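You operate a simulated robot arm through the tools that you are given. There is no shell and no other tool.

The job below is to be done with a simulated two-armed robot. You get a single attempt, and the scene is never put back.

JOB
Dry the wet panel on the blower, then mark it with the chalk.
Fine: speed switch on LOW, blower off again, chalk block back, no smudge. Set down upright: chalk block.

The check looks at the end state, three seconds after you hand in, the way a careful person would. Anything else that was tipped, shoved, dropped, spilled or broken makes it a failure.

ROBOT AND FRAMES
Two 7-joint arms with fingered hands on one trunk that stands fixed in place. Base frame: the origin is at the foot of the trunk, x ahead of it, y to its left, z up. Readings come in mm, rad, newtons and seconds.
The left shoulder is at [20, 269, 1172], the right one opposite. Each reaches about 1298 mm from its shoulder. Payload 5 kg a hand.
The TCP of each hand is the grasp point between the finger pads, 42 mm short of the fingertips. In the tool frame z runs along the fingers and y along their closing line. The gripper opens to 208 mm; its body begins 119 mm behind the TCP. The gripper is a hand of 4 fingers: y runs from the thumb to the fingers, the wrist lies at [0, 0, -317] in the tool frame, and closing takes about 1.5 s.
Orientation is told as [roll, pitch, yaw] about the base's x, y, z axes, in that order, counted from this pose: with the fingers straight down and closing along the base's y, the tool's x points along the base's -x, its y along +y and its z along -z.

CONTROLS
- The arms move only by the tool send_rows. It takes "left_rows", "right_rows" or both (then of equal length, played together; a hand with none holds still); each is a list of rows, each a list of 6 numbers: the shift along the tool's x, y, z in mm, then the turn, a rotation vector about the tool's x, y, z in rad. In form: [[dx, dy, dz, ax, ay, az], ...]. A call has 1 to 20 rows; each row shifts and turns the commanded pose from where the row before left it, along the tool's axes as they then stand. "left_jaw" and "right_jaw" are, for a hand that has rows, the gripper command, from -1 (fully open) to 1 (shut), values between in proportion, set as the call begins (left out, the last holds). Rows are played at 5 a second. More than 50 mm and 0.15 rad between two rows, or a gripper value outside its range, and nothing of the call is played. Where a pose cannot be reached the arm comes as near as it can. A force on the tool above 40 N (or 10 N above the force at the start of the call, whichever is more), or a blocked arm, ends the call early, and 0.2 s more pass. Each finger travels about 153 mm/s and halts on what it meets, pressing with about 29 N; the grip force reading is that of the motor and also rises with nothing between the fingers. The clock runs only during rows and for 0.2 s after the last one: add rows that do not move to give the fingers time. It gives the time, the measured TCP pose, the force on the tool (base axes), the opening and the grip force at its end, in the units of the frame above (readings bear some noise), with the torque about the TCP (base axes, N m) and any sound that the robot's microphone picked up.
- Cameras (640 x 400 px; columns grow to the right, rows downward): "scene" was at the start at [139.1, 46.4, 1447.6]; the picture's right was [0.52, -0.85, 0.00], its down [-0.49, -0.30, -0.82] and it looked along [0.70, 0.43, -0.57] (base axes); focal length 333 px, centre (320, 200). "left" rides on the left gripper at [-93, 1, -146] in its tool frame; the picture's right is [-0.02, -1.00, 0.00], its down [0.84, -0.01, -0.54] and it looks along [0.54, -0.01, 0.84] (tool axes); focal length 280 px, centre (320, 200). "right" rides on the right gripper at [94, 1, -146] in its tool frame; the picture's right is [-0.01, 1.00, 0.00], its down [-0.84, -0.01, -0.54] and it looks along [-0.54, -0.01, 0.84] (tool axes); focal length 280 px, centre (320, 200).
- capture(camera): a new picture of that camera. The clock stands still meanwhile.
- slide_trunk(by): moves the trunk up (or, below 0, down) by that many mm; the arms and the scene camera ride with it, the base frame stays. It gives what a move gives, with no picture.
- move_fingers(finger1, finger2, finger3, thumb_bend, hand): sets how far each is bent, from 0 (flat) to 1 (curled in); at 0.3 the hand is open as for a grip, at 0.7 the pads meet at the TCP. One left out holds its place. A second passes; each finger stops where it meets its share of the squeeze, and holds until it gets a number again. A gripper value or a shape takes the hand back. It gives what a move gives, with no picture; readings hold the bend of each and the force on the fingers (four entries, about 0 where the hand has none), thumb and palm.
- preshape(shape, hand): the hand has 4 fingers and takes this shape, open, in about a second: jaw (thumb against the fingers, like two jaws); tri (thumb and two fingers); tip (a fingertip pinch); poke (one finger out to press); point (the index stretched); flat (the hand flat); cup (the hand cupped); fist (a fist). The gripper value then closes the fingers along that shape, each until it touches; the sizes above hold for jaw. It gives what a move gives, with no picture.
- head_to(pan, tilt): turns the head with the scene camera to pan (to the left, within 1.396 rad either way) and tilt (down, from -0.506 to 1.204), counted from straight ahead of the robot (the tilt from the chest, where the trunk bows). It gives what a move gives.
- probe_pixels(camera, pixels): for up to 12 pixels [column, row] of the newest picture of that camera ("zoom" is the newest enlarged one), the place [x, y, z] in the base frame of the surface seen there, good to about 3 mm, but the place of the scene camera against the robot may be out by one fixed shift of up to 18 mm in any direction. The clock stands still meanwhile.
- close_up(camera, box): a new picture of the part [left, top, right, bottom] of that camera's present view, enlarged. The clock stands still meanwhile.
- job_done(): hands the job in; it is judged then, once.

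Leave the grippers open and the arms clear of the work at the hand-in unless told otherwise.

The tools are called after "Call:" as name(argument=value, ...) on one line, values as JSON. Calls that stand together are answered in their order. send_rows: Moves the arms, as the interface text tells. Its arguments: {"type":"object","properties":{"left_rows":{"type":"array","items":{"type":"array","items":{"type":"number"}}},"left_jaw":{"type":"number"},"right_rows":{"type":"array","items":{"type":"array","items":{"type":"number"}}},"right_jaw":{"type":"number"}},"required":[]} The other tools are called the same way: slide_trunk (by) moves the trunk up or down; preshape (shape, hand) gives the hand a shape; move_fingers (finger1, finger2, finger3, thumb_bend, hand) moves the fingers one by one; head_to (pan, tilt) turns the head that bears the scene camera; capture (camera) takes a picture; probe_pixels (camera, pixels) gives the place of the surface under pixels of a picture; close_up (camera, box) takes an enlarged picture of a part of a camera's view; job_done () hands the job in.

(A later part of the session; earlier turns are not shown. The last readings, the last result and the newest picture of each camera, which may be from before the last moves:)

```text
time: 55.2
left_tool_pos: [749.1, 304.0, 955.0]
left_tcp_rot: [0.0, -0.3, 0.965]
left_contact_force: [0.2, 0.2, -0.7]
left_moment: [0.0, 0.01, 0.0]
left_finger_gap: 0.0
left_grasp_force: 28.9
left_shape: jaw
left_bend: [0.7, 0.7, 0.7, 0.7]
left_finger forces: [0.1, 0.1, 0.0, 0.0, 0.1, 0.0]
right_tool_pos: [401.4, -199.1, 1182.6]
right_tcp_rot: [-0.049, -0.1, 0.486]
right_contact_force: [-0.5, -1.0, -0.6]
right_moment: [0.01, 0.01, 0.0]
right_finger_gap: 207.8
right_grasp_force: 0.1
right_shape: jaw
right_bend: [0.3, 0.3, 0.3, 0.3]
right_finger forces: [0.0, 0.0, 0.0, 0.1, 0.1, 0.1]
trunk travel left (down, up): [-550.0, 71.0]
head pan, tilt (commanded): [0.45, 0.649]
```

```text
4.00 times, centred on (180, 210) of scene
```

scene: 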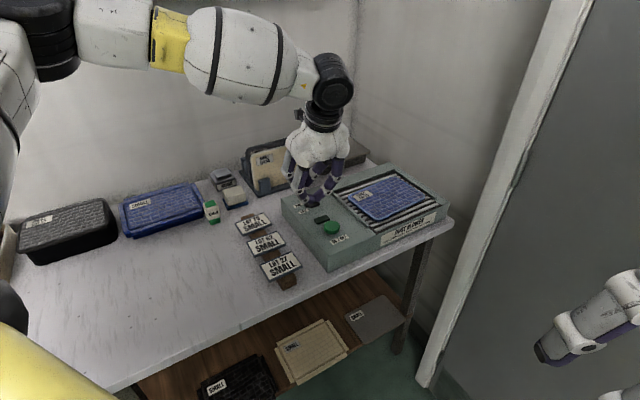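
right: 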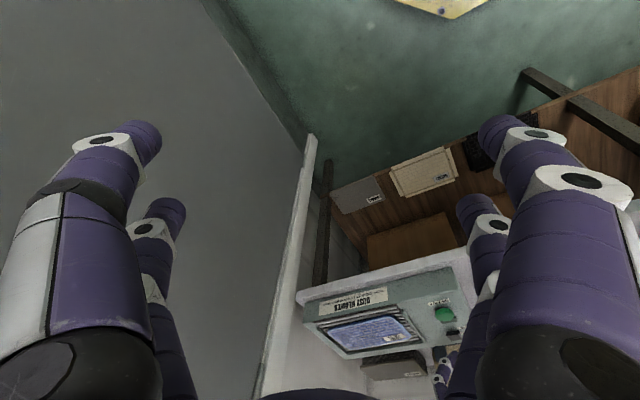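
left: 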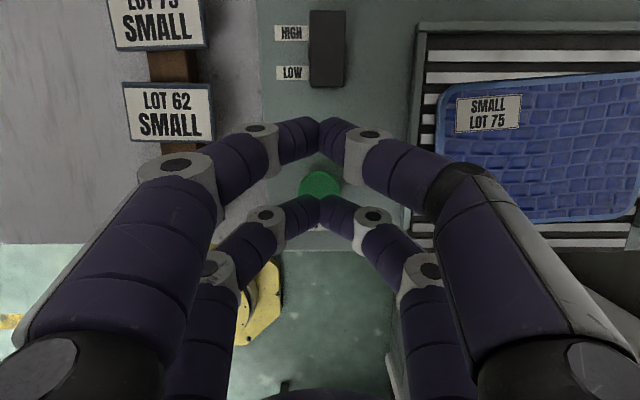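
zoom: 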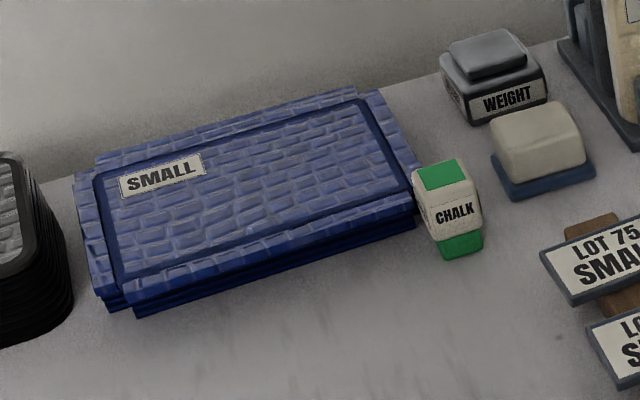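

No further change: it's dry (same look as the dry stack). Now I press the button again to switch off: down 28 mm, then 2 mm steps.

Call:
send_rows(left_rows=[[4.1, 0, 13.4, 0, 0, 0], [4.1, 0, 13.4, 0, 0, 0], [0, 0, 0, 0, 0, 0]])

Call:
send_rows(left_rows=[[0.59, 0, 1.91, 0, 0, 0], [0.59, 0, 1.91, 0, 0, 0], [0.59, 0, 1.91, 0, 0, 0], [0.59, 0, 1.91, 0, 0, 0], [0.59, 0, 1.91, 0, 0, 0], [0.59, 0, 1.91, 0, 0, 0]])

Call:
close_up(camera="scene", box=[270, 170, 380, 260])

```text
time: 56.0
left_tool_pos: [749.1, 305.1, 927.3]
left_tcp_rot: [-0.001, -0.301, 0.968]
left_contact_force: [0.4, 0.8, -0.2]
left_moment: [-0.01, -0.01, -0.01]
left_finger_gap: 0.0
left_grasp_force: 28.6
left_shape: jaw
left_bend: [0.7, 0.7, 0.7, 0.7]
left_finger forces: [0.1, 0.0, 0.1, 0.0, 0.1, 0.0]
right_tool_pos: [401.7, -198.1, 1182.3]
right_tcp_rot: [-0.048, -0.099, 0.487]
right_contact_force: [0.7, 0.9, 1.1]
right_moment: [0.0, 0.0, -0.01]
right_finger_gap: 208.1
right_grasp_force: 0.2
right_shape: jaw
right_bend: [0.3, 0.3, 0.3, 0.3]
right_finger forces: [0.0, 0.0, 0.0, 0.0, 0.0, 0.0]
trunk travel left (down, up): [-550.0, 71.0]
head pan, tilt (commanded): [0.45, 0.649]
```

```text
time: 57.4
left_tool_pos: [748.0, 308.1, 916.3]
left_tcp_rot: [-0.003, -0.299, 0.967]
left_contact_force: [-0.5, -0.9, 2.6]
left_moment: [-0.1, 0.0, -0.01]
left_finger_gap: 0.0
left_grasp_force: 28.8
left_shape: jaw
left_bend: [0.7, 0.7, 0.7, 0.7]
left_finger forces: [0.0, 0.0, 0.1, 0.1, 0.0, 0.0]
right_tool_pos: [400.9, -199.3, 1181.7]
right_tcp_rot: [-0.048, -0.1, 0.486]
right_contact_force: [0.1, 0.1, -1.0]
right_moment: [0.02, 0.04, 0.0]
right_finger_gap: 207.9
right_grasp_force: 0.0
right_shape: jaw
right_bend: [0.3, 0.3, 0.3, 0.3]
right_finger forces: [0.0, 0.1, 0.0, 0.1, 0.0, 0.1]
trunk travel left (down, up): [-550.0, 71.0]
head pan, tilt (commanded): [0.45, 0.649]
```

```text
4.44 times, centred on (325, 215) of scene
```

zoom: 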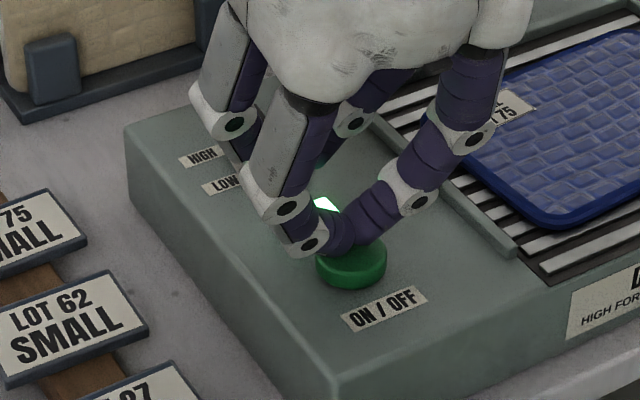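

Lamp still lit, no click yet (2.6 N). I push a bit further in 1 mm steps.

Call:
send_rows(left_rows=[[0.3, 0, 0.96, 0, 0, 0], [0.3, 0, 0.96, 0, 0, 0], [0, 0, 0, 0, 0, 0]])

Call:
close_up(camera="scene", box=[270, 170, 380, 260])

```text
time: 58.2
left_tool_pos: [748.0, 308.0, 913.7]
left_tcp_rot: [-0.004, -0.298, 0.968]
left_contact_force: [1.8, 0.7, 5.1]
left_moment: [-0.05, -0.05, 0.01]
left_finger_gap: 0.1
left_grasp_force: 28.4
left_shape: jaw
left_bend: [0.7, 0.7, 0.7, 0.7]
left_finger forces: [0.0, 0.0, 0.0, 0.0, 0.0, 0.0]
right_tool_pos: [402.4, -198.8, 1182.1]
right_tcp_rot: [-0.048, -0.099, 0.487]
right_contact_force: [0.0, 0.7, -0.7]
right_moment: [0.0, 0.03, 0.03]
right_finger_gap: 207.9
right_grasp_force: 0.1
right_shape: jaw
right_bend: [0.3, 0.3, 0.3, 0.3]
right_finger forces: [0.0, 0.0, 0.0, 0.0, 0.1, 0.1]
trunk travel left (down, up): [-550.0, 71.0]
head pan, tilt (commanded): [0.45, 0.649]
heard: click
```

```text
4.44 times, centred on (325, 215) of scene
```

zoom: 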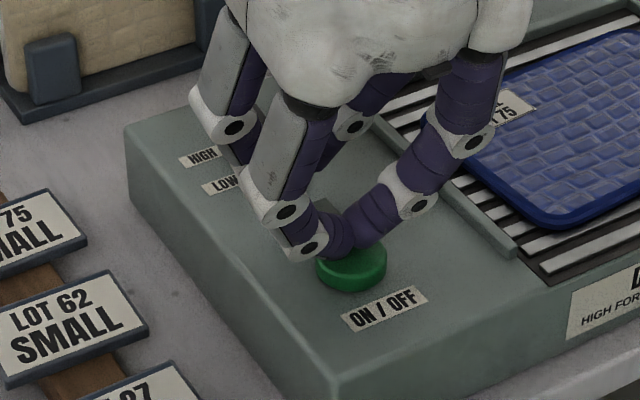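

Click; the lamp is dark, so the blower is off. I lift 120 mm straight up and straighten the tilt to vertical.

Call:
send_rows(left_rows=[[-11.8, 0, -38.2, 0, 0, 0], [-11.8, 0, -38.2, 0, 0, 0], [-11.8, 0, -38.2, 0, 0, 0], [0, 0, 0, 0, 0.1, 0], [0, 0, 0, 0, 0.1, 0], [0, 0, 0, 0, 0.1, 0], [0, 0, 0, 0, 0, 0]])

Call:
close_up(camera="scene", box=[270, 160, 460, 270])

Call:
close_up(camera="scene", box=[190, 180, 250, 240])

```text
time: 59.8
left_tool_pos: [748.4, 306.8, 1033.6]
left_tcp_rot: [-0.001, 0.001, 0.966]
left_contact_force: [0.2, -0.7, 1.0]
left_moment: [0.05, -0.04, 0.01]
left_finger_gap: 0.0
left_grasp_force: 29.0
left_shape: jaw
left_bend: [0.7, 0.7, 0.7, 0.7]
left_finger forces: [0.0, 0.1, 0.1, 0.0, 0.0, 0.1]
right_tool_pos: [402.6, -199.0, 1182.5]
right_tcp_rot: [-0.048, -0.101, 0.487]
right_contact_force: [-0.2, 0.0, -0.5]
right_moment: [0.04, -0.03, -0.02]
right_finger_gap: 207.7
right_grasp_force: 0.2
right_shape: jaw
right_bend: [0.3, 0.3, 0.3, 0.3]
right_finger forces: [0.1, 0.0, 0.1, 0.1, 0.1, 0.0]
trunk travel left (down, up): [-550.0, 71.0]
head pan, tilt (commanded): [0.45, 0.649]
```

```text
3.37 times, centred on (365, 215) of scene
```

zoom: 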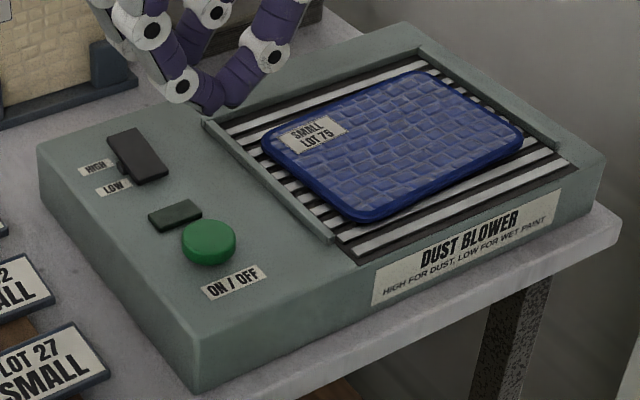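

```text
6.67 times, centred on (220, 210) of scene
```

zoom: 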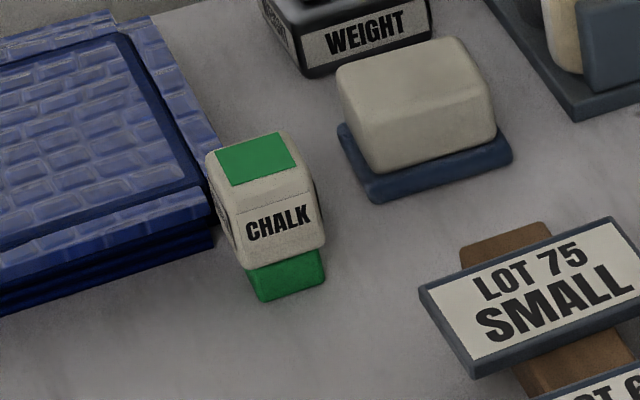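

Rocker on LOW, lamp off. The chalk stands right next to the blue stack, so I need an overhead look. I tilt the hand back to 0.5 (camera looks straight down), open it, and move over the chalk at z≈1060.

Call:
send_rows(left_rows=[[0, 0, 0, 0, -0.125, 0], [0, 0, 0, 0, -0.125, 0], [0, 0, 0, 0, -0.125, 0], [0, 0, 0, 0, -0.125, 0], [-26.6, 30.4, 10.8, 0, 0, 0], [-26.6, 30.4, 10.8, 0, 0, 0], [-26.6, 30.4, 10.8, 0, 0, 0], [-26.6, 30.4, 10.8, 0, 0, 0], [-26.6, 30.4, 10.8, 0, 0, 0], [-26.6, 30.4, 10.8, 0, 0, 0], [-26.6, 30.4, 10.8, 0, 0, 0], [-26.6, 30.4, 10.8, 0, 0, 0], [0, 0, 0, 0, 0, 0]], left_jaw=-1)

Call:
capture(camera="left")

Call:
close_up(camera="left", box=[240, 120, 400, 260])

```text
time: 62.6
left_tool_pos: [672.3, 640.3, 1058.2]
left_tcp_rot: [-0.001, -0.501, 0.968]
left_contact_force: [-0.7, -0.3, 0.0]
left_moment: [0.05, 0.04, 0.01]
left_finger_gap: 208.0
left_grasp_force: 0.0
left_shape: jaw
left_bend: [0.3, 0.3, 0.3, 0.3]
left_finger forces: [0.1, 0.0, 0.0, 0.0, 0.0, 0.0]
left hand out of reach, approached as far as the arm can: row 4
right_tool_pos: [403.1, -200.7, 1181.7]
right_tcp_rot: [-0.046, -0.099, 0.487]
right_contact_force: [0.5, -0.2, 0.3]
right_moment: [0.1, -0.02, 0.01]
right_finger_gap: 207.6
right_grasp_force: 0.1
right_shape: jaw
right_bend: [0.3, 0.3, 0.3, 0.3]
right_finger forces: [0.0, 0.0, 0.1, 0.1, 0.0, 0.1]
trunk travel left (down, up): [-550.0, 71.0]
head pan, tilt (commanded): [0.45, 0.649]
```

```text
taken
```

left: 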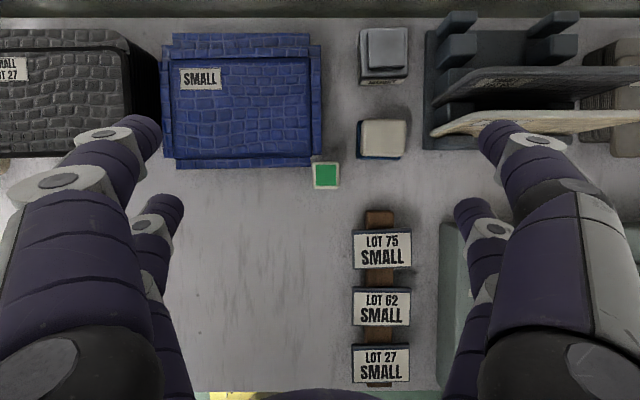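

```text
2.86 times, centred on (320, 190) of left
```

zoom: 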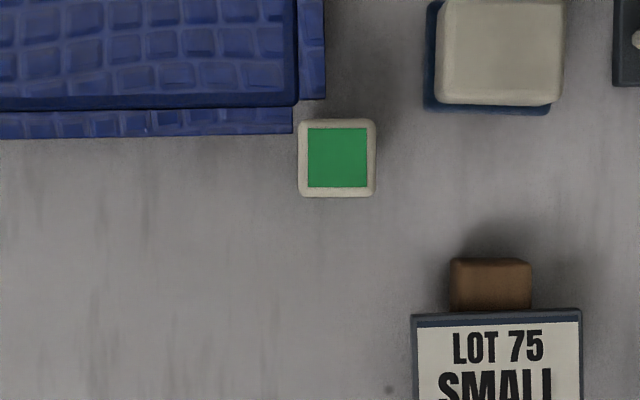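

Clear overhead view: chalk top at (326,175), the stack's layers lie just behind-left of it. I probe the heights and edges.

Call:
probe_pixels(camera="left", pixels=[[326, 175], [315, 175], [337, 175], [326, 164], [326, 187], [300, 164], [309, 160], [318, 150], [300, 120], [340, 200], [380, 140], [380, 60]])

Call:
close_up(camera="left", box=[290, 140, 360, 210])

```text
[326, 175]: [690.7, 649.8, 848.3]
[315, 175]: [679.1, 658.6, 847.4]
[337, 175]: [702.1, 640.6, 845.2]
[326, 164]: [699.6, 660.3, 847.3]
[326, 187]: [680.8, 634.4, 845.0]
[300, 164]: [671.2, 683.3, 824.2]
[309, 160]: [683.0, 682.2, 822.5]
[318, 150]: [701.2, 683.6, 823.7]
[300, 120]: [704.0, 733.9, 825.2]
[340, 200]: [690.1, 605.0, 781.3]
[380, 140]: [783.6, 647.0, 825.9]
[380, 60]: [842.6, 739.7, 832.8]
```

```text
5.71 times, centred on (325, 175) of left
```

zoom: 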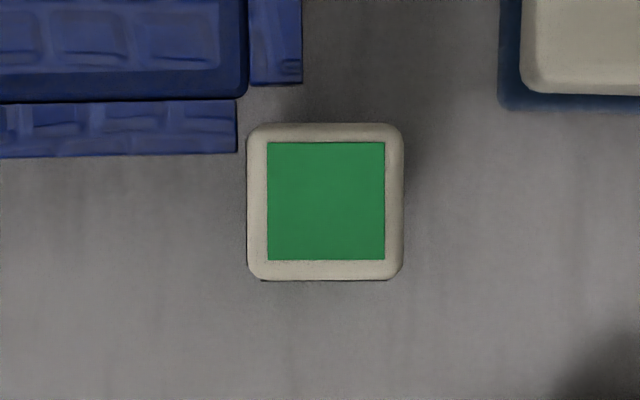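

Chalk: centre (691, 650), 38 mm square, top z=848; stack layers near it top out at z≈824. I test what the "tri" shape looks like when closed, here in the air.

Call:
preshape(hand="left", shape="tri")

Call:
capture(camera="left")

Call:
send_rows(left_rows=[[0, 0, 0, 0, 0, 0], [0, 0, 0, 0, 0, 0], [0, 0, 0, 0, 0, 0], [0, 0, 0, 0, 0, 0], [0, 0, 0, 0, 0, 0], [0, 0, 0, 0, 0, 0], [0, 0, 0, 0, 0, 0], [0, 0, 0, 0, 0, 0]], left_jaw=1)

Call:
capture(camera="left")

```text
time: 63.5
left_tool_pos: [671.9, 641.1, 1058.2]
left_tcp_rot: [-0.001, -0.5, 0.968]
left_contact_force: [0.4, -0.5, 0.3]
left_moment: [0.01, 0.0, 0.0]
left_finger_gap: 207.8
left_grasp_force: 0.1
left_shape: tri
left_bend: [0.3, 0.3, 0.3, 0.3]
left_finger forces: [0.1, 0.1, 0.1, 0.0, 0.0, 0.1]
right_tool_pos: [402.5, -198.5, 1181.9]
right_tcp_rot: [-0.046, -0.101, 0.487]
right_contact_force: [-0.5, -0.4, -0.2]
right_moment: [-0.05, -0.02, 0.01]
right_finger_gap: 207.7
right_grasp_force: 0.0
right_shape: jaw
right_bend: [0.3, 0.3, 0.3, 0.3]
right_finger forces: [0.0, 0.0, 0.0, 0.1, 0.0, 0.1]
trunk travel left (down, up): [-550.0, 71.0]
head pan, tilt (commanded): [0.45, 0.649]
```

```text
taken
```

left: 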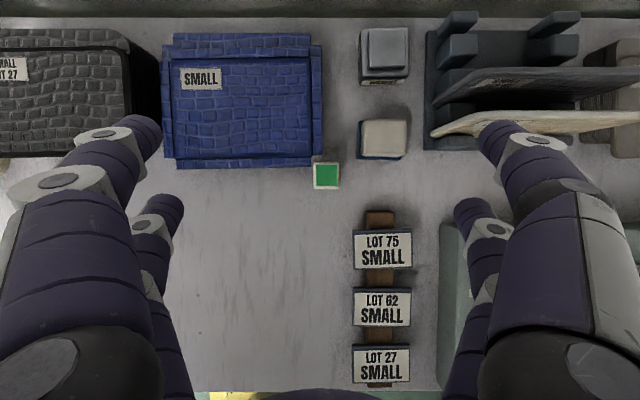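

```text
time: 65.3
left_tool_pos: [675.1, 641.2, 1057.9]
left_tcp_rot: [0.0, -0.501, 0.968]
left_contact_force: [0.9, -0.3, -0.7]
left_moment: [-0.03, 0.02, -0.03]
left_finger_gap: 0.0
left_grasp_force: 28.7
left_shape: tri
left_bend: [0.7, 0.7, 0.7, 0.7]
left_finger forces: [0.0, 0.0, 0.0, 0.0, 0.0, 0.0]
right_tool_pos: [401.7, -198.8, 1182.6]
right_tcp_rot: [-0.047, -0.1, 0.487]
right_contact_force: [-0.6, -0.2, 0.1]
right_moment: [0.02, -0.03, 0.02]
right_finger_gap: 208.0
right_grasp_force: 0.1
right_shape: jaw
right_bend: [0.3, 0.3, 0.3, 0.3]
right_finger forces: [0.0, 0.1, 0.0, 0.0, 0.1, 0.0]
trunk travel left (down, up): [-550.0, 71.0]
head pan, tilt (commanded): [0.45, 0.649]
```

```text
taken
```

left: 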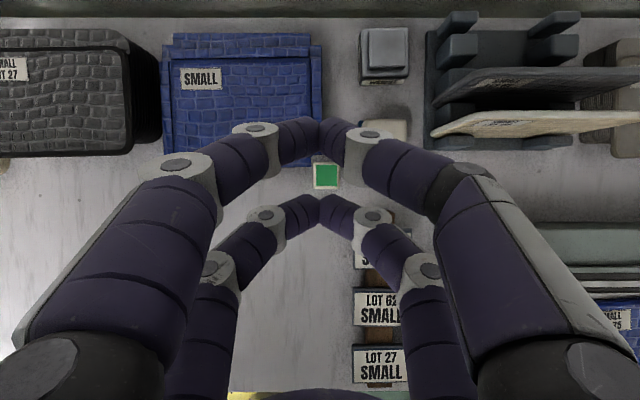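

All shapes close alike: two parallel pairs. I'll grip the chalk with the rear pair only, tilted 0.3 so the front pair stays above the stack. First a close look at the closed tips to pin down the rear pair's position.

Call:
close_up(camera="left", box=[240, 100, 400, 250])

Call:
probe_pixels(camera="left", pixels=[[317, 197], [317, 205], [317, 215], [317, 222], [323, 197], [323, 210], [323, 225], [317, 122], [317, 135], [317, 148], [323, 122], [323, 145]])

```text
2.67 times, centred on (320, 175) of left
```

zoom: 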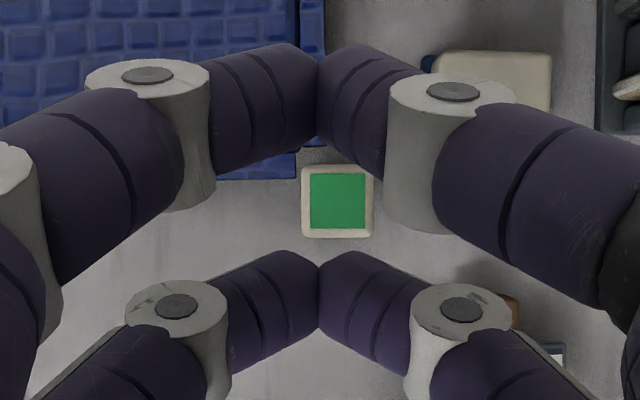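

```text
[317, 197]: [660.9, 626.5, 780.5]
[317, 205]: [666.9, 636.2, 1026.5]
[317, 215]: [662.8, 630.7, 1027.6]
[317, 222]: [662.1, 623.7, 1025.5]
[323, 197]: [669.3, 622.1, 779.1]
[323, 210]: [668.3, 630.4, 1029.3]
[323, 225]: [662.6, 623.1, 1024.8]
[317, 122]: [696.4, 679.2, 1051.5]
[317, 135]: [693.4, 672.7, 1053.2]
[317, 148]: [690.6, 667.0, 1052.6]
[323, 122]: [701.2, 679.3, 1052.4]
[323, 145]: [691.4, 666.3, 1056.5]
```

Rear pair centre is at tool x≈+28.5, as assumed. I set tilt 0.3, opening ~83 mm (jaw 0.2), and move to about (699, 662, 960), with the rear pair directly above the chalk.

Call:
send_rows(left_rows=[[0, 0, 0, 0, 0.1, 0], [0, 0, 0, 0, 0.1, 0], [-0.37, -2.8, 34.3, 0, 0, 0], [-0.37, -2.8, 34.3, 0, 0, 0], [-0.37, -2.8, 34.3, 0, 0, 0], [0, 0, 0, 0, 0, 0]], left_jaw=0.2)

Call:
capture(camera="left")

Call:
close_up(camera="scene", box=[150, 120, 290, 240])

```text
time: 66.7
left_tool_pos: [697.2, 662.0, 962.1]
left_tcp_rot: [0.0, -0.302, 0.966]
left_contact_force: [-0.1, -0.8, 1.5]
left_moment: [0.05, -0.02, 0.02]
left_finger_gap: 83.0
left_grasp_force: 0.0
left_shape: tri
left_bend: [0.73, 0.73, 0.73, 0.7]
left_finger forces: [0.0, 0.1, 0.0, 0.1, 0.0, 0.0]
right_tool_pos: [401.1, -199.4, 1182.1]
right_tcp_rot: [-0.048, -0.1, 0.487]
right_contact_force: [-1.2, 0.3, 0.1]
right_moment: [0.04, -0.04, -0.01]
right_finger_gap: 207.7
right_grasp_force: 0.2
right_shape: jaw
right_bend: [0.3, 0.3, 0.3, 0.3]
right_finger forces: [0.1, 0.1, 0.0, 0.0, 0.1, 0.0]
trunk travel left (down, up): [-550.0, 71.0]
head pan, tilt (commanded): [0.45, 0.649]
```

```text
taken
```

left: 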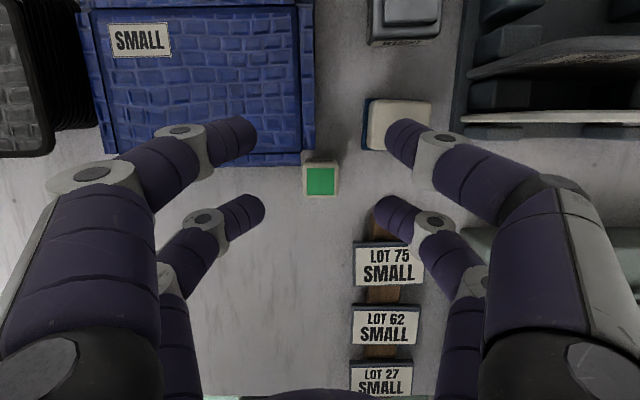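

```text
3.33 times, centred on (220, 180) of scene
```

zoom: 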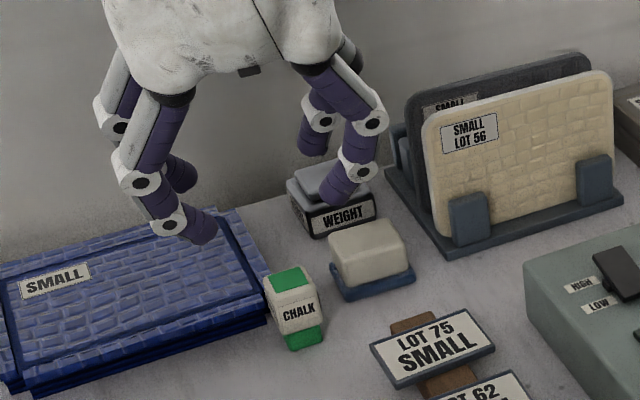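

The rear pair straddles the chalk (at px (320,180)) well. Since I'd rather use the plain jaw shape (and opening fully here would come close to the rack), I rise 100 mm, switch to jaw, re-close to 0.2 and come back.

Call:
send_rows(left_rows=[[-9.85, 0, -31.8, 0, 0, 0], [-9.85, 0, -31.8, 0, 0, 0], [-9.85, 0, -31.8, 0, 0, 0]])

Call:
preshape(hand="left", shape="jaw")

Call:
send_rows(left_rows=[[0, 0, 0, 0, 0, 0], [0, 0, 0, 0, 0, 0], [0, 0, 0, 0, 0, 0], [0, 0, 0, 0, 0, 0], [0, 0, 0, 0, 0, 0], [9.85, 0, 31.8, 0, 0, 0], [9.85, 0, 31.8, 0, 0, 0], [9.85, 0, 31.8, 0, 0, 0], [0, 0, 0, 0, 0, 0]], left_jaw=0.2)

Call:
capture(camera="left")

```text
time: 67.5
left_tool_pos: [698.5, 659.9, 1062.7]
left_tcp_rot: [0.0, -0.3, 0.967]
left_contact_force: [-0.9, -0.8, 0.2]
left_moment: [0.1, -0.08, 0.03]
left_finger_gap: 82.9
left_grasp_force: 0.0
left_shape: tri
left_bend: [0.73, 0.73, 0.73, 0.7]
left_finger forces: [0.0, 0.0, 0.0, 0.1, 0.0, 0.1]
right_tool_pos: [400.8, -201.2, 1182.5]
right_tcp_rot: [-0.048, -0.102, 0.487]
right_contact_force: [-0.6, -0.6, 0.0]
right_moment: [0.12, -0.1, 0.02]
right_finger_gap: 207.8
right_grasp_force: 0.1
right_shape: jaw
right_bend: [0.3, 0.3, 0.3, 0.3]
right_finger forces: [0.1, 0.0, 0.0, 0.0, 0.1, 0.0]
trunk travel left (down, up): [-550.0, 71.0]
head pan, tilt (commanded): [0.45, 0.649]
```

```text
time: 68.4
left_tool_pos: [700.2, 660.2, 1060.3]
left_tcp_rot: [0.0, -0.301, 0.966]
left_contact_force: [0.8, 0.2, -0.4]
left_moment: [0.0, 0.07, -0.02]
left_finger_gap: 208.0
left_grasp_force: 0.1
left_shape: jaw
left_bend: [0.3, 0.3, 0.3, 0.3]
left_finger forces: [0.1, 0.1, 0.1, 0.1, 0.0, 0.0]
right_tool_pos: [403.0, -200.3, 1183.4]
right_tcp_rot: [-0.048, -0.101, 0.486]
right_contact_force: [0.1, 1.0, 0.2]
right_moment: [-0.01, 0.02, 0.04]
right_finger_gap: 208.0
right_grasp_force: 0.0
right_shape: jaw
right_bend: [0.3, 0.3, 0.3, 0.3]
right_finger forces: [0.0, 0.0, 0.1, 0.0, 0.0, 0.0]
trunk travel left (down, up): [-550.0, 71.0]
head pan, tilt (commanded): [0.45, 0.649]
```

```text
time: 70.4
left_tool_pos: [699.9, 660.6, 962.2]
left_tcp_rot: [-0.002, -0.3, 0.97]
left_contact_force: [-1.4, -0.6, 0.6]
left_moment: [0.04, 0.01, -0.01]
left_finger_gap: 83.9
left_grasp_force: 0.0
left_shape: jaw
left_bend: [0.73, 0.73, 0.73, 0.7]
left_finger forces: [0.0, 0.1, 0.1, 0.0, 0.0, 0.1]
right_tool_pos: [402.1, -199.8, 1181.5]
right_tcp_rot: [-0.048, -0.102, 0.487]
right_contact_force: [0.0, 0.0, -0.1]
right_moment: [0.05, -0.06, 0.01]
right_finger_gap: 207.8
right_grasp_force: 0.1
right_shape: jaw
right_bend: [0.3, 0.3, 0.3, 0.3]
right_finger forces: [0.1, 0.0, 0.1, 0.0, 0.0, 0.1]
trunk travel left (down, up): [-550.0, 71.0]
head pan, tilt (commanded): [0.45, 0.649]
```

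```text
taken
```

left: 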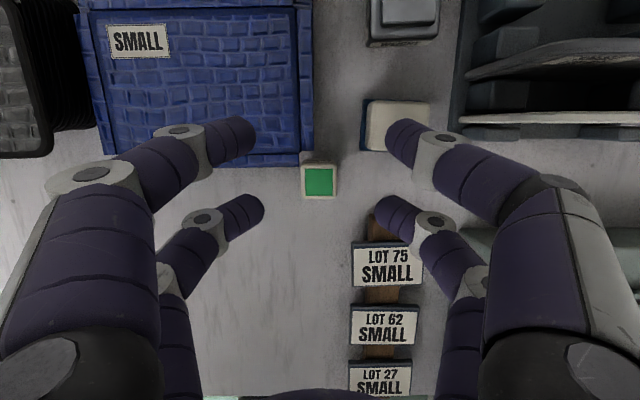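

Same view with jaw shape; chalk px (319,181) is centred between the rear tips (263 and 376). I re-probe the chalk's top for an exact offset.

Call:
probe_pixels(camera="left", pixels=[[319, 181], [308, 181], [330, 181], [319, 170], [319, 192], [250, 165], [300, 158]])

Call:
close_up(camera="left", box=[240, 110, 400, 260])

```text
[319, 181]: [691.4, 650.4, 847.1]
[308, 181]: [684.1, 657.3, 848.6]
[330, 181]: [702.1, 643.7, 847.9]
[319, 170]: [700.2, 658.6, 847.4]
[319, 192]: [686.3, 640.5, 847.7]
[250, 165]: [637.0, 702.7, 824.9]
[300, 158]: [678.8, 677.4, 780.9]
```

```text
2.67 times, centred on (320, 185) of left
```

zoom: 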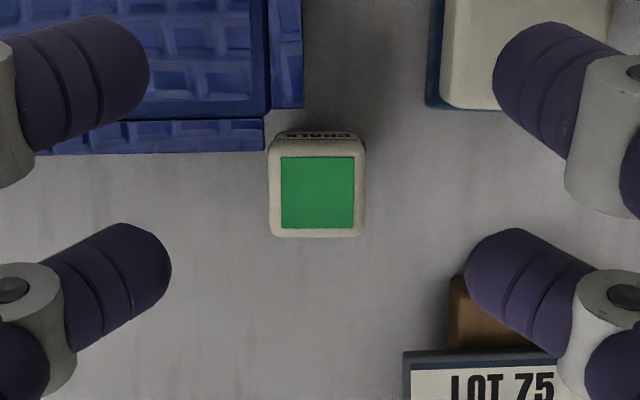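

Consistent. I descend 60 mm first (tips stay above the chalk's upper third level), then look.

Call:
send_rows(left_rows=[[7.9, 0, 28.95, 0, 0, 0], [7.9, 0, 28.95, 0, 0, 0], [0, 0, 0, 0, 0, 0]])

Call:
capture(camera="left")

Call:
close_up(camera="scene", box=[150, 140, 270, 240])

```text
time: 71.2
left_tool_pos: [700.4, 663.3, 901.3]
left_tcp_rot: [0.001, -0.301, 0.968]
left_contact_force: [-0.5, 0.8, -0.4]
left_moment: [0.02, 0.0, -0.02]
left_finger_gap: 83.5
left_grasp_force: 0.1
left_shape: jaw
left_bend: [0.73, 0.73, 0.73, 0.7]
left_finger forces: [0.0, 0.0, 0.1, 0.1, 0.0, 0.0]
right_tool_pos: [401.2, -199.0, 1182.0]
right_tcp_rot: [-0.047, -0.101, 0.487]
right_contact_force: [-0.2, -0.3, -0.5]
right_moment: [0.0, -0.03, 0.03]
right_finger_gap: 207.6
right_grasp_force: 0.0
right_shape: jaw
right_bend: [0.3, 0.3, 0.3, 0.3]
right_finger forces: [0.0, 0.0, 0.0, 0.1, 0.0, 0.1]
trunk travel left (down, up): [-550.0, 71.0]
head pan, tilt (commanded): [0.45, 0.649]
```

```text
taken
```

left: 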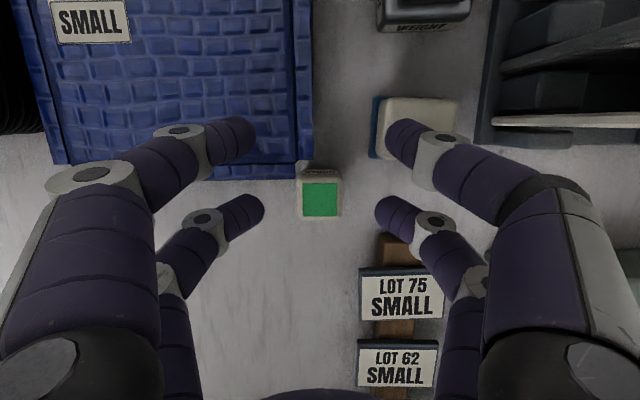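

```text
4.00 times, centred on (210, 190) of scene
```

zoom: 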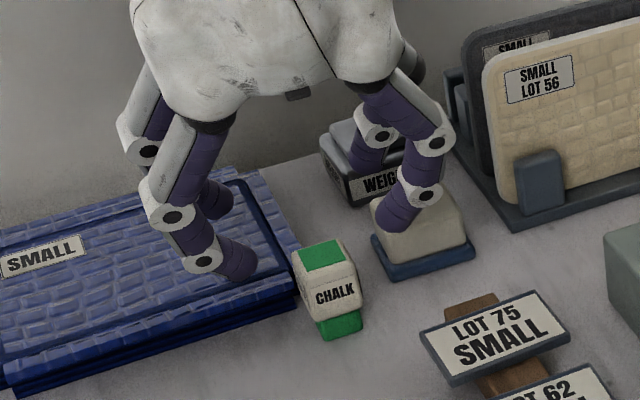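

I probe the finger tips in this opening to know their depth relative to stack and table.

Call:
probe_pixels(camera="left", pixels=[[258, 203], [255, 215], [381, 203], [384, 217], [248, 130], [250, 150], [393, 130], [320, 200], [385, 240], [240, 178]])

Call:
close_up(camera="left", box=[200, 100, 440, 260])

```text
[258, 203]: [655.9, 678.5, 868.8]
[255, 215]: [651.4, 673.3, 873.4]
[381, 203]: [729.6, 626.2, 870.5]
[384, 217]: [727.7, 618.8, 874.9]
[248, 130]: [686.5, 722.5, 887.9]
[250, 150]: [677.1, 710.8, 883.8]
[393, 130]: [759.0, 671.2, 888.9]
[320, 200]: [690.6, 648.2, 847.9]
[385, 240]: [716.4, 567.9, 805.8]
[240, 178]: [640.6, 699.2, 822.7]
```

```text
2.50 times, centred on (320, 180) of left
```

zoom: 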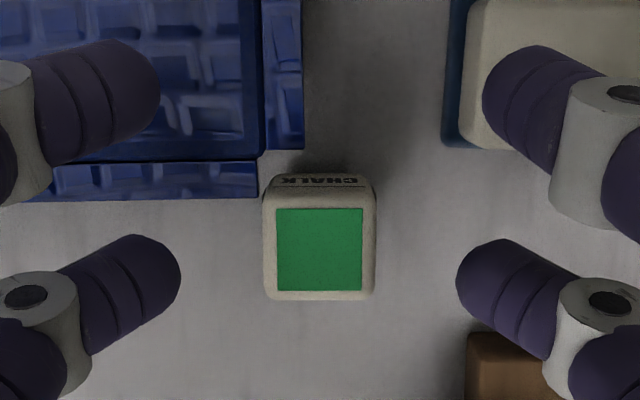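

Tips are at the expected depth. I descend 37 mm more to z≈864: rear tips ≈815 beside the chalk, front tips ≈832 above the stack (824).

Call:
send_rows(left_rows=[[3.6, 0, 11.8, 0, 0, 0], [3.6, 0, 11.8, 0, 0, 0], [3.6, 0, 11.8, 0, 0, 0], [0, 0, 0, 0, 0, 0]])

Call:
capture(camera="left")

Call:
close_up(camera="scene", box=[150, 140, 270, 240])

```text
time: 72.2
left_tool_pos: [698.8, 663.7, 864.3]
left_tcp_rot: [0.0, -0.301, 0.967]
left_contact_force: [0.4, 0.7, -0.3]
left_moment: [0.0, 0.0, 0.0]
left_finger_gap: 83.7
left_grasp_force: 0.1
left_shape: jaw
left_bend: [0.73, 0.73, 0.73, 0.7]
left_finger forces: [0.0, 0.2, 0.0, 0.1, 0.0, 0.0]
right_tool_pos: [402.1, -198.8, 1181.8]
right_tcp_rot: [-0.046, -0.099, 0.487]
right_contact_force: [-0.6, -0.1, 0.3]
right_moment: [0.04, -0.02, -0.02]
right_finger_gap: 207.9
right_grasp_force: 0.1
right_shape: jaw
right_bend: [0.3, 0.3, 0.3, 0.3]
right_finger forces: [0.0, 0.0, 0.0, 0.0, 0.0, 0.0]
trunk travel left (down, up): [-550.0, 71.0]
head pan, tilt (commanded): [0.45, 0.649]
```

```text
taken
```

left: 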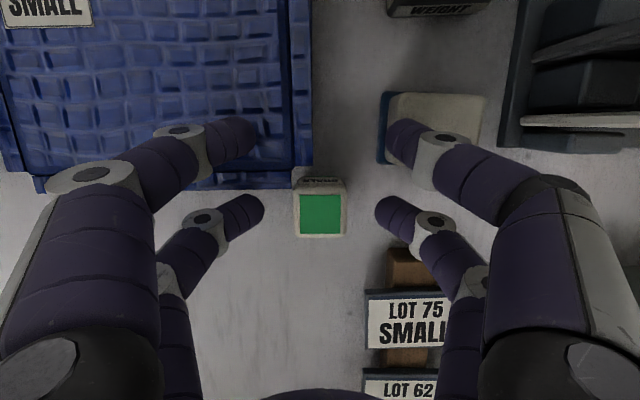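

```text
4.00 times, centred on (210, 190) of scene
```

zoom: 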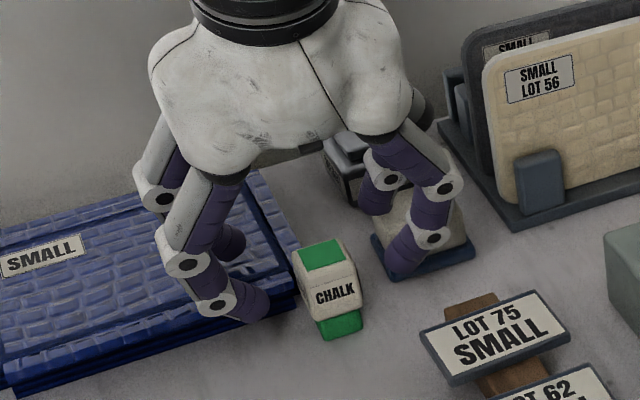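

Positions look right: rear tips on both sides of the chalk, clear of stack, sign and eraser. I close in two stages: first to ~50 mm gap, then fully to grip.

Call:
send_rows(left_rows=[[0, 0, 0, 0, 0, 0], [0, 0, 0, 0, 0, 0], [0, 0, 0, 0, 0, 0]], left_jaw=0.52)

Call:
capture(camera="left")

```text
time: 73.0
left_tool_pos: [700.5, 664.4, 864.8]
left_tcp_rot: [0.0, -0.301, 0.968]
left_contact_force: [0.1, -0.4, -0.2]
left_moment: [-0.03, 0.0, 0.03]
left_finger_gap: 50.2
left_grasp_force: 0.1
left_shape: jaw
left_bend: [0.73, 0.73, 0.73, 0.7]
left_finger forces: [0.1, 0.0, 0.1, 0.0, 0.0, 0.0]
right_tool_pos: [401.9, -199.2, 1182.5]
right_tcp_rot: [-0.048, -0.099, 0.489]
right_contact_force: [0.6, 0.3, -0.1]
right_moment: [0.02, -0.02, -0.02]
right_finger_gap: 207.7
right_grasp_force: 0.0
right_shape: jaw
right_bend: [0.3, 0.3, 0.3, 0.3]
right_finger forces: [0.0, 0.1, 0.1, 0.0, 0.0, 0.0]
trunk travel left (down, up): [-550.0, 71.0]
head pan, tilt (commanded): [0.45, 0.649]
```

```text
taken
```

left: 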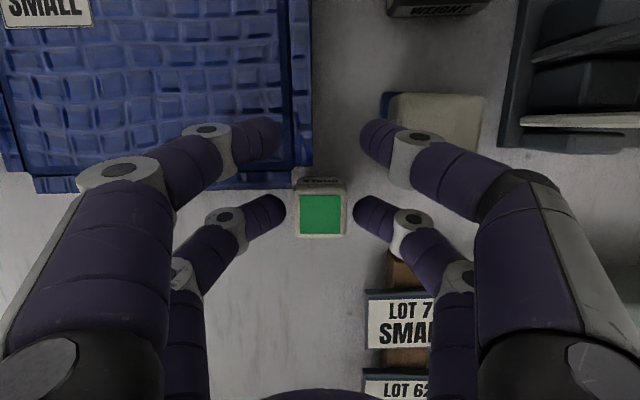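

Centred (gaps 9 px and 7 px). Now closing to grip.

Call:
send_rows(left_rows=[[0, 0, 0, 0, 0, 0], [0, 0, 0, 0, 0, 0], [0, 0, 0, 0, 0, 0], [0, 0, 0, 0, 0, 0], [0, 0, 0, 0, 0, 0]], left_jaw=1)

Call:
capture(camera="left")

Call:
close_up(camera="scene", box=[150, 140, 270, 240])

```text
time: 74.2
left_tool_pos: [699.5, 662.6, 864.2]
left_tcp_rot: [0.001, -0.301, 0.966]
left_contact_force: [-0.5, -0.4, 0.4]
left_moment: [-0.02, 0.01, -0.02]
left_finger_gap: 2.4
left_grasp_force: 29.5
left_shape: jaw
left_bend: [0.7, 0.73, 0.73, 0.7]
left_finger forces: [0.1, 25.4, 25.3, 0.0, 0.0, 0.0]
right_tool_pos: [402.2, -199.1, 1181.4]
right_tcp_rot: [-0.047, -0.1, 0.488]
right_contact_force: [-0.3, 0.3, 0.3]
right_moment: [-0.01, 0.03, 0.02]
right_finger_gap: 207.6
right_grasp_force: 0.0
right_shape: jaw
right_bend: [0.3, 0.3, 0.3, 0.3]
right_finger forces: [0.1, 0.1, 0.1, 0.0, 0.0, 0.0]
trunk travel left (down, up): [-550.0, 71.0]
head pan, tilt (commanded): [0.45, 0.649]
```

```text
taken
```

left: 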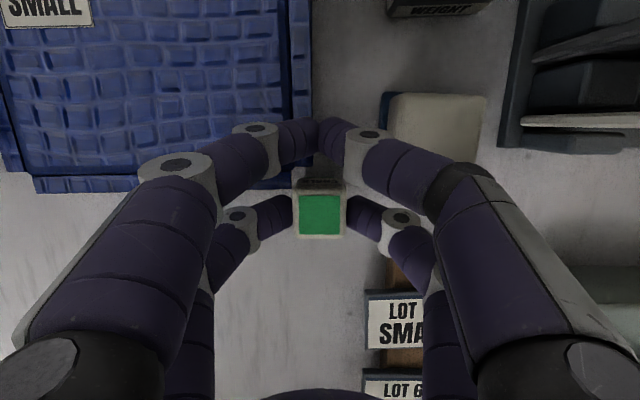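

```text
4.00 times, centred on (210, 190) of scene
```

zoom: 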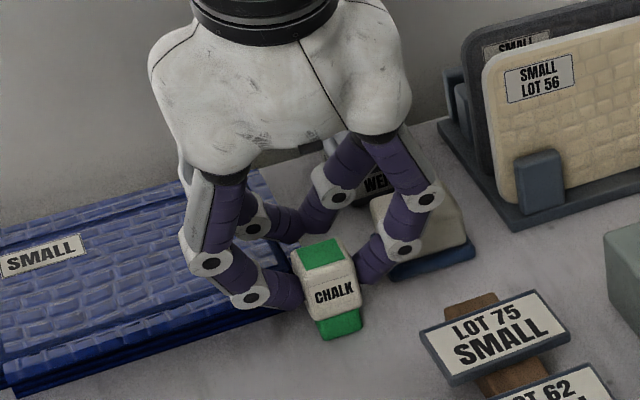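

Fingers 2 and 3 hold the chalk with ~25 N each at TCP (699.5, 662.6, 864.2). I lift 30 mm and check that it hangs straight.

Call:
send_rows(left_rows=[[-2.96, 0, -9.55, 0, 0, 0], [-2.96, 0, -9.55, 0, 0, 0], [-2.96, 0, -9.55, 0, 0, 0], [0, 0, 0, 0, 0, 0]])

Call:
capture(camera="left")

Call:
close_up(camera="scene", box=[150, 140, 270, 240])

```text
time: 75.2
left_tool_pos: [701.9, 664.0, 893.2]
left_tcp_rot: [0.001, -0.3, 0.968]
left_contact_force: [-0.1, -0.4, -0.9]
left_moment: [-0.02, -0.03, -0.01]
left_finger_gap: 2.7
left_grasp_force: 29.0
left_shape: jaw
left_bend: [0.7, 0.73, 0.73, 0.7]
left_finger forces: [0.0, 25.4, 25.4, 0.1, 0.0, 0.0]
right_tool_pos: [403.0, -198.8, 1182.1]
right_tcp_rot: [-0.047, -0.1, 0.486]
right_contact_force: [0.0, 0.6, 0.3]
right_moment: [-0.02, -0.02, -0.04]
right_finger_gap: 207.6
right_grasp_force: 0.1
right_shape: jaw
right_bend: [0.3, 0.3, 0.3, 0.3]
right_finger forces: [0.0, 0.0, 0.0, 0.0, 0.1, 0.0]
trunk travel left (down, up): [-550.0, 71.0]
head pan, tilt (commanded): [0.45, 0.649]
```

```text
taken
```

left: 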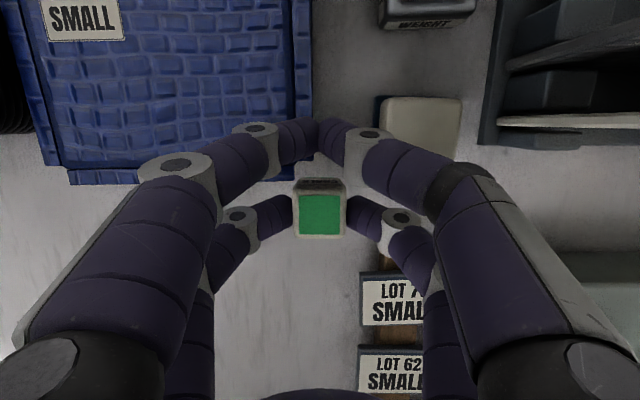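

```text
4.00 times, centred on (210, 190) of scene
```

zoom: 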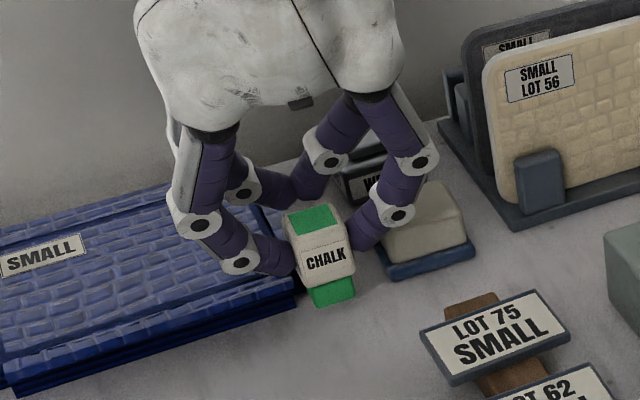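

The chalk lifted cleanly and upright. I raise to z≈1030 and travel over the blower, aiming the chalk at the left-middle part of the panel (away from its label).

Call:
send_rows(left_rows=[[-13.5, 0, -43.6, 0, 0, 0], [-13.5, 0, -43.6, 0, 0, 0], [-13.5, 0, -43.6, 0, 0, 0], [20.88, -37.6, -6.46, 0, 0, 0], [20.88, -37.6, -6.46, 0, 0, 0], [20.88, -37.6, -6.46, 0, 0, 0], [20.88, -37.6, -6.46, 0, 0, 0], [20.88, -37.6, -6.46, 0, 0, 0], [20.88, -37.6, -6.46, 0, 0, 0], [20.88, -37.6, -6.46, 0, 0, 0], [20.88, -37.6, -6.46, 0, 0, 0], [20.88, -37.6, -6.46, 0, 0, 0], [20.88, -37.6, -6.46, 0, 0, 0], [20.88, -37.6, -6.46, 0, 0, 0], [0, 0, 0, 0, 0, 0]])

Call:
capture(camera="left")

Call:
capture(camera="scene")

```text
time: 78.4
left_tool_pos: [810.6, 339.4, 1033.6]
left_tcp_rot: [-0.004, -0.301, 0.969]
left_contact_force: [-0.3, 0.8, -0.7]
left_moment: [0.0, -0.06, -0.01]
left_finger_gap: 2.2
left_grasp_force: 29.3
left_shape: jaw
left_bend: [0.7, 0.73, 0.73, 0.7]
left_finger forces: [0.0, 25.8, 25.7, 0.0, 0.0, 0.0]
left hand out of reach, approached as far as the arm can: row 11, 12, 13, 14
right_tool_pos: [402.7, -198.9, 1181.4]
right_tcp_rot: [-0.048, -0.101, 0.488]
right_contact_force: [-0.8, -0.4, -0.3]
right_moment: [0.01, -0.04, -0.01]
right_finger_gap: 207.7
right_grasp_force: 0.1
right_shape: jaw
right_bend: [0.3, 0.3, 0.3, 0.3]
right_finger forces: [0.0, 0.0, 0.1, 0.0, 0.0, 0.0]
trunk travel left (down, up): [-550.0, 71.0]
head pan, tilt (commanded): [0.45, 0.649]
```

```text
taken
```

left: 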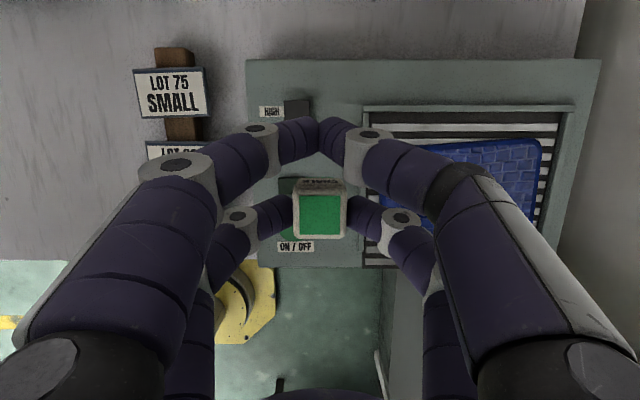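

```text
taken
```

scene: 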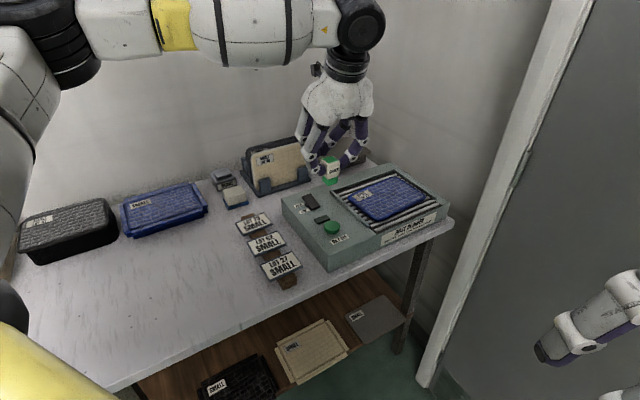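

The arm can't carry this yaw (0.967) so far to the right; it stopped at (811, 339, 1034). The chalk is upright regardless of yaw, so I turn the hand about the vertical by about -0.56 rad here, well above everything.

Call:
send_rows(left_rows=[[0, 0, 0, 0.0414, 0, 0.1337], [0, 0, 0, 0.0414, 0, 0.1337], [0, 0, 0, 0.0414, 0, 0.1337], [0, 0, 0, 0.0414, 0, 0.1337], [0, 0, 0, 0, 0, 0]])

Call:
capture(camera="left")

```text
time: 79.6
left_tool_pos: [810.0, 339.0, 1031.9]
left_tcp_rot: [0.0, -0.301, 0.406]
left_contact_force: [-0.2, 0.9, -0.1]
left_moment: [0.0, 0.01, -0.04]
left_finger_gap: 2.4
left_grasp_force: 29.3
left_shape: jaw
left_bend: [0.7, 0.73, 0.73, 0.7]
left_finger forces: [0.0, 25.7, 25.6, 0.1, 0.1, 0.0]
right_tool_pos: [402.4, -199.2, 1182.4]
right_tcp_rot: [-0.046, -0.1, 0.487]
right_contact_force: [0.6, -1.0, -0.2]
right_moment: [0.01, 0.01, 0.01]
right_finger_gap: 207.9
right_grasp_force: 0.0
right_shape: jaw
right_bend: [0.3, 0.3, 0.3, 0.3]
right_finger forces: [0.0, 0.0, 0.0, 0.0, 0.1, 0.0]
trunk travel left (down, up): [-550.0, 71.0]
head pan, tilt (commanded): [0.45, 0.649]
```

```text
taken
```

left: 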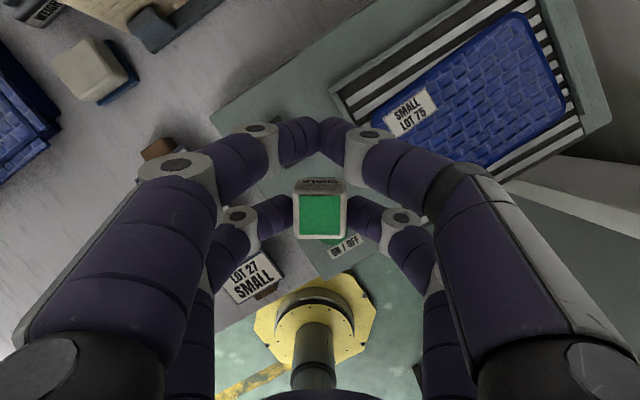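

The turn worked without a reach warning (yaw 0.406). I move on toward the panel (about +102, -115 mm in base) at the same height.

Call:
send_rows(left_rows=[[-11.5, -36.3, 3.55, 0, 0, 0], [-11.5, -36.3, 3.55, 0, 0, 0], [-11.5, -36.3, 3.55, 0, 0, 0], [-11.5, -36.3, 3.55, 0, 0, 0], [0, 0, 0, 0, 0, 0]])

Call:
capture(camera="left")

Call:
close_up(camera="scene", box=[290, 120, 470, 260])

```text
time: 80.8
left_tool_pos: [845.5, 299.9, 1032.7]
left_tcp_rot: [-0.002, -0.302, 0.409]
left_contact_force: [1.1, 0.0, -0.8]
left_moment: [0.07, 0.0, 0.01]
left_finger_gap: 2.6
left_grasp_force: 28.4
left_shape: jaw
left_bend: [0.7, 0.73, 0.73, 0.7]
left_finger forces: [0.0, 25.6, 25.7, 0.1, 0.0, 0.0]
left hand out of reach, approached as far as the arm can: row 2, 3, 4
right_tool_pos: [402.3, -199.6, 1181.0]
right_tcp_rot: [-0.046, -0.1, 0.488]
right_contact_force: [0.3, -1.1, -0.6]
right_moment: [0.07, 0.06, 0.01]
right_finger_gap: 207.9
right_grasp_force: 0.1
right_shape: jaw
right_bend: [0.3, 0.3, 0.3, 0.3]
right_finger forces: [0.0, 0.0, 0.0, 0.0, 0.0, 0.0]
trunk travel left (down, up): [-550.0, 71.0]
head pan, tilt (commanded): [0.45, 0.649]
```

```text
taken
```

left: 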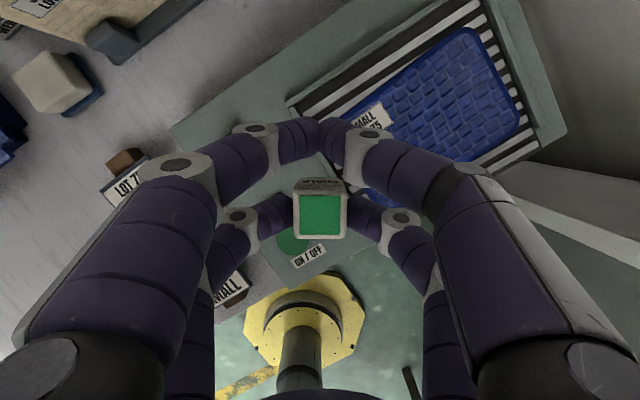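

```text
2.86 times, centred on (380, 190) of scene
```

zoom: 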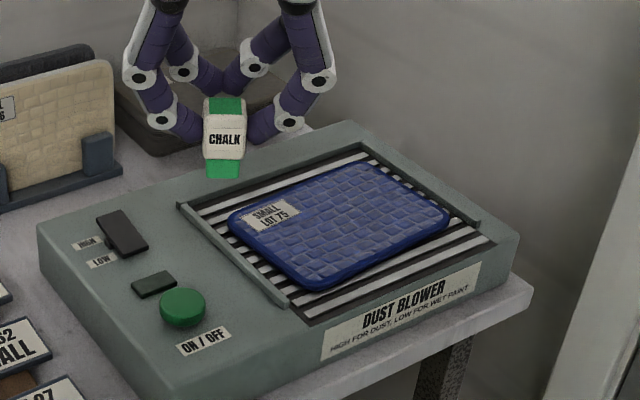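

Again blocked with the wrist at about the same place (~(758,262)), so it's a limit on how far the wrist itself goes to the right. To understand the arm posture I probe its elbow and forearm in the scene picture.

Call:
capture(camera="scene")

Call:
head_to(pan=0.9, tilt=0.2)

Call:
capture(camera="scene")

```text
taken
```

scene: 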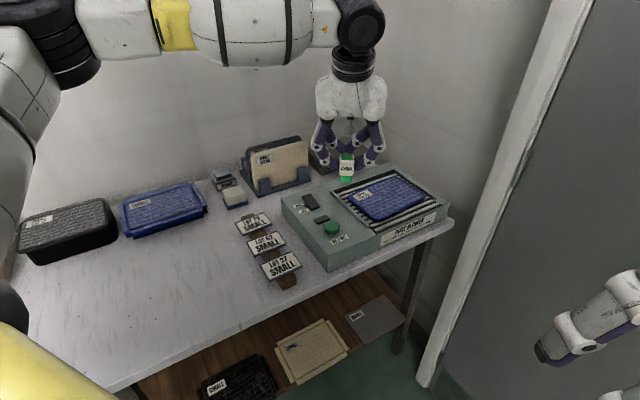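

```text
time: 81.7
left_tool_pos: [844.9, 299.7, 1033.4]
left_tcp_rot: [-0.004, -0.301, 0.409]
left_contact_force: [0.6, 0.3, 0.4]
left_moment: [0.02, 0.0, 0.01]
left_finger_gap: 2.8
left_grasp_force: 29.4
left_shape: jaw
left_bend: [0.7, 0.73, 0.73, 0.7]
left_finger forces: [0.1, 25.6, 25.8, 0.0, 0.1, 0.1]
right_tool_pos: [401.9, -199.3, 1180.9]
right_tcp_rot: [-0.047, -0.099, 0.489]
right_contact_force: [-1.1, 0.4, -0.7]
right_moment: [0.0, -0.01, -0.03]
right_finger_gap: 207.8
right_grasp_force: 0.1
right_shape: jaw
right_bend: [0.3, 0.3, 0.3, 0.3]
right_finger forces: [0.0, 0.1, 0.0, 0.1, 0.1, 0.1]
trunk travel left (down, up): [-550.0, 71.0]
head pan, tilt (commanded): [0.901, 0.201]
```

```text
taken
```

scene: 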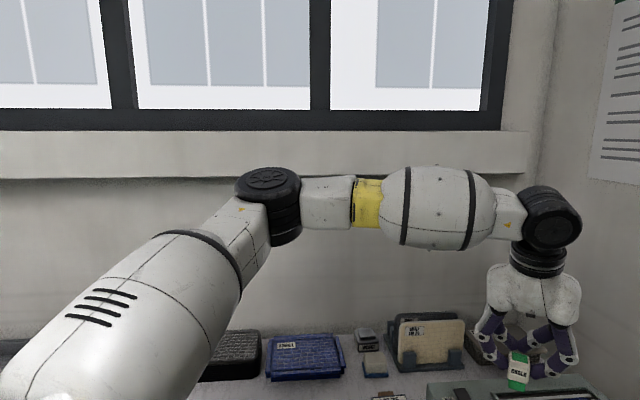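

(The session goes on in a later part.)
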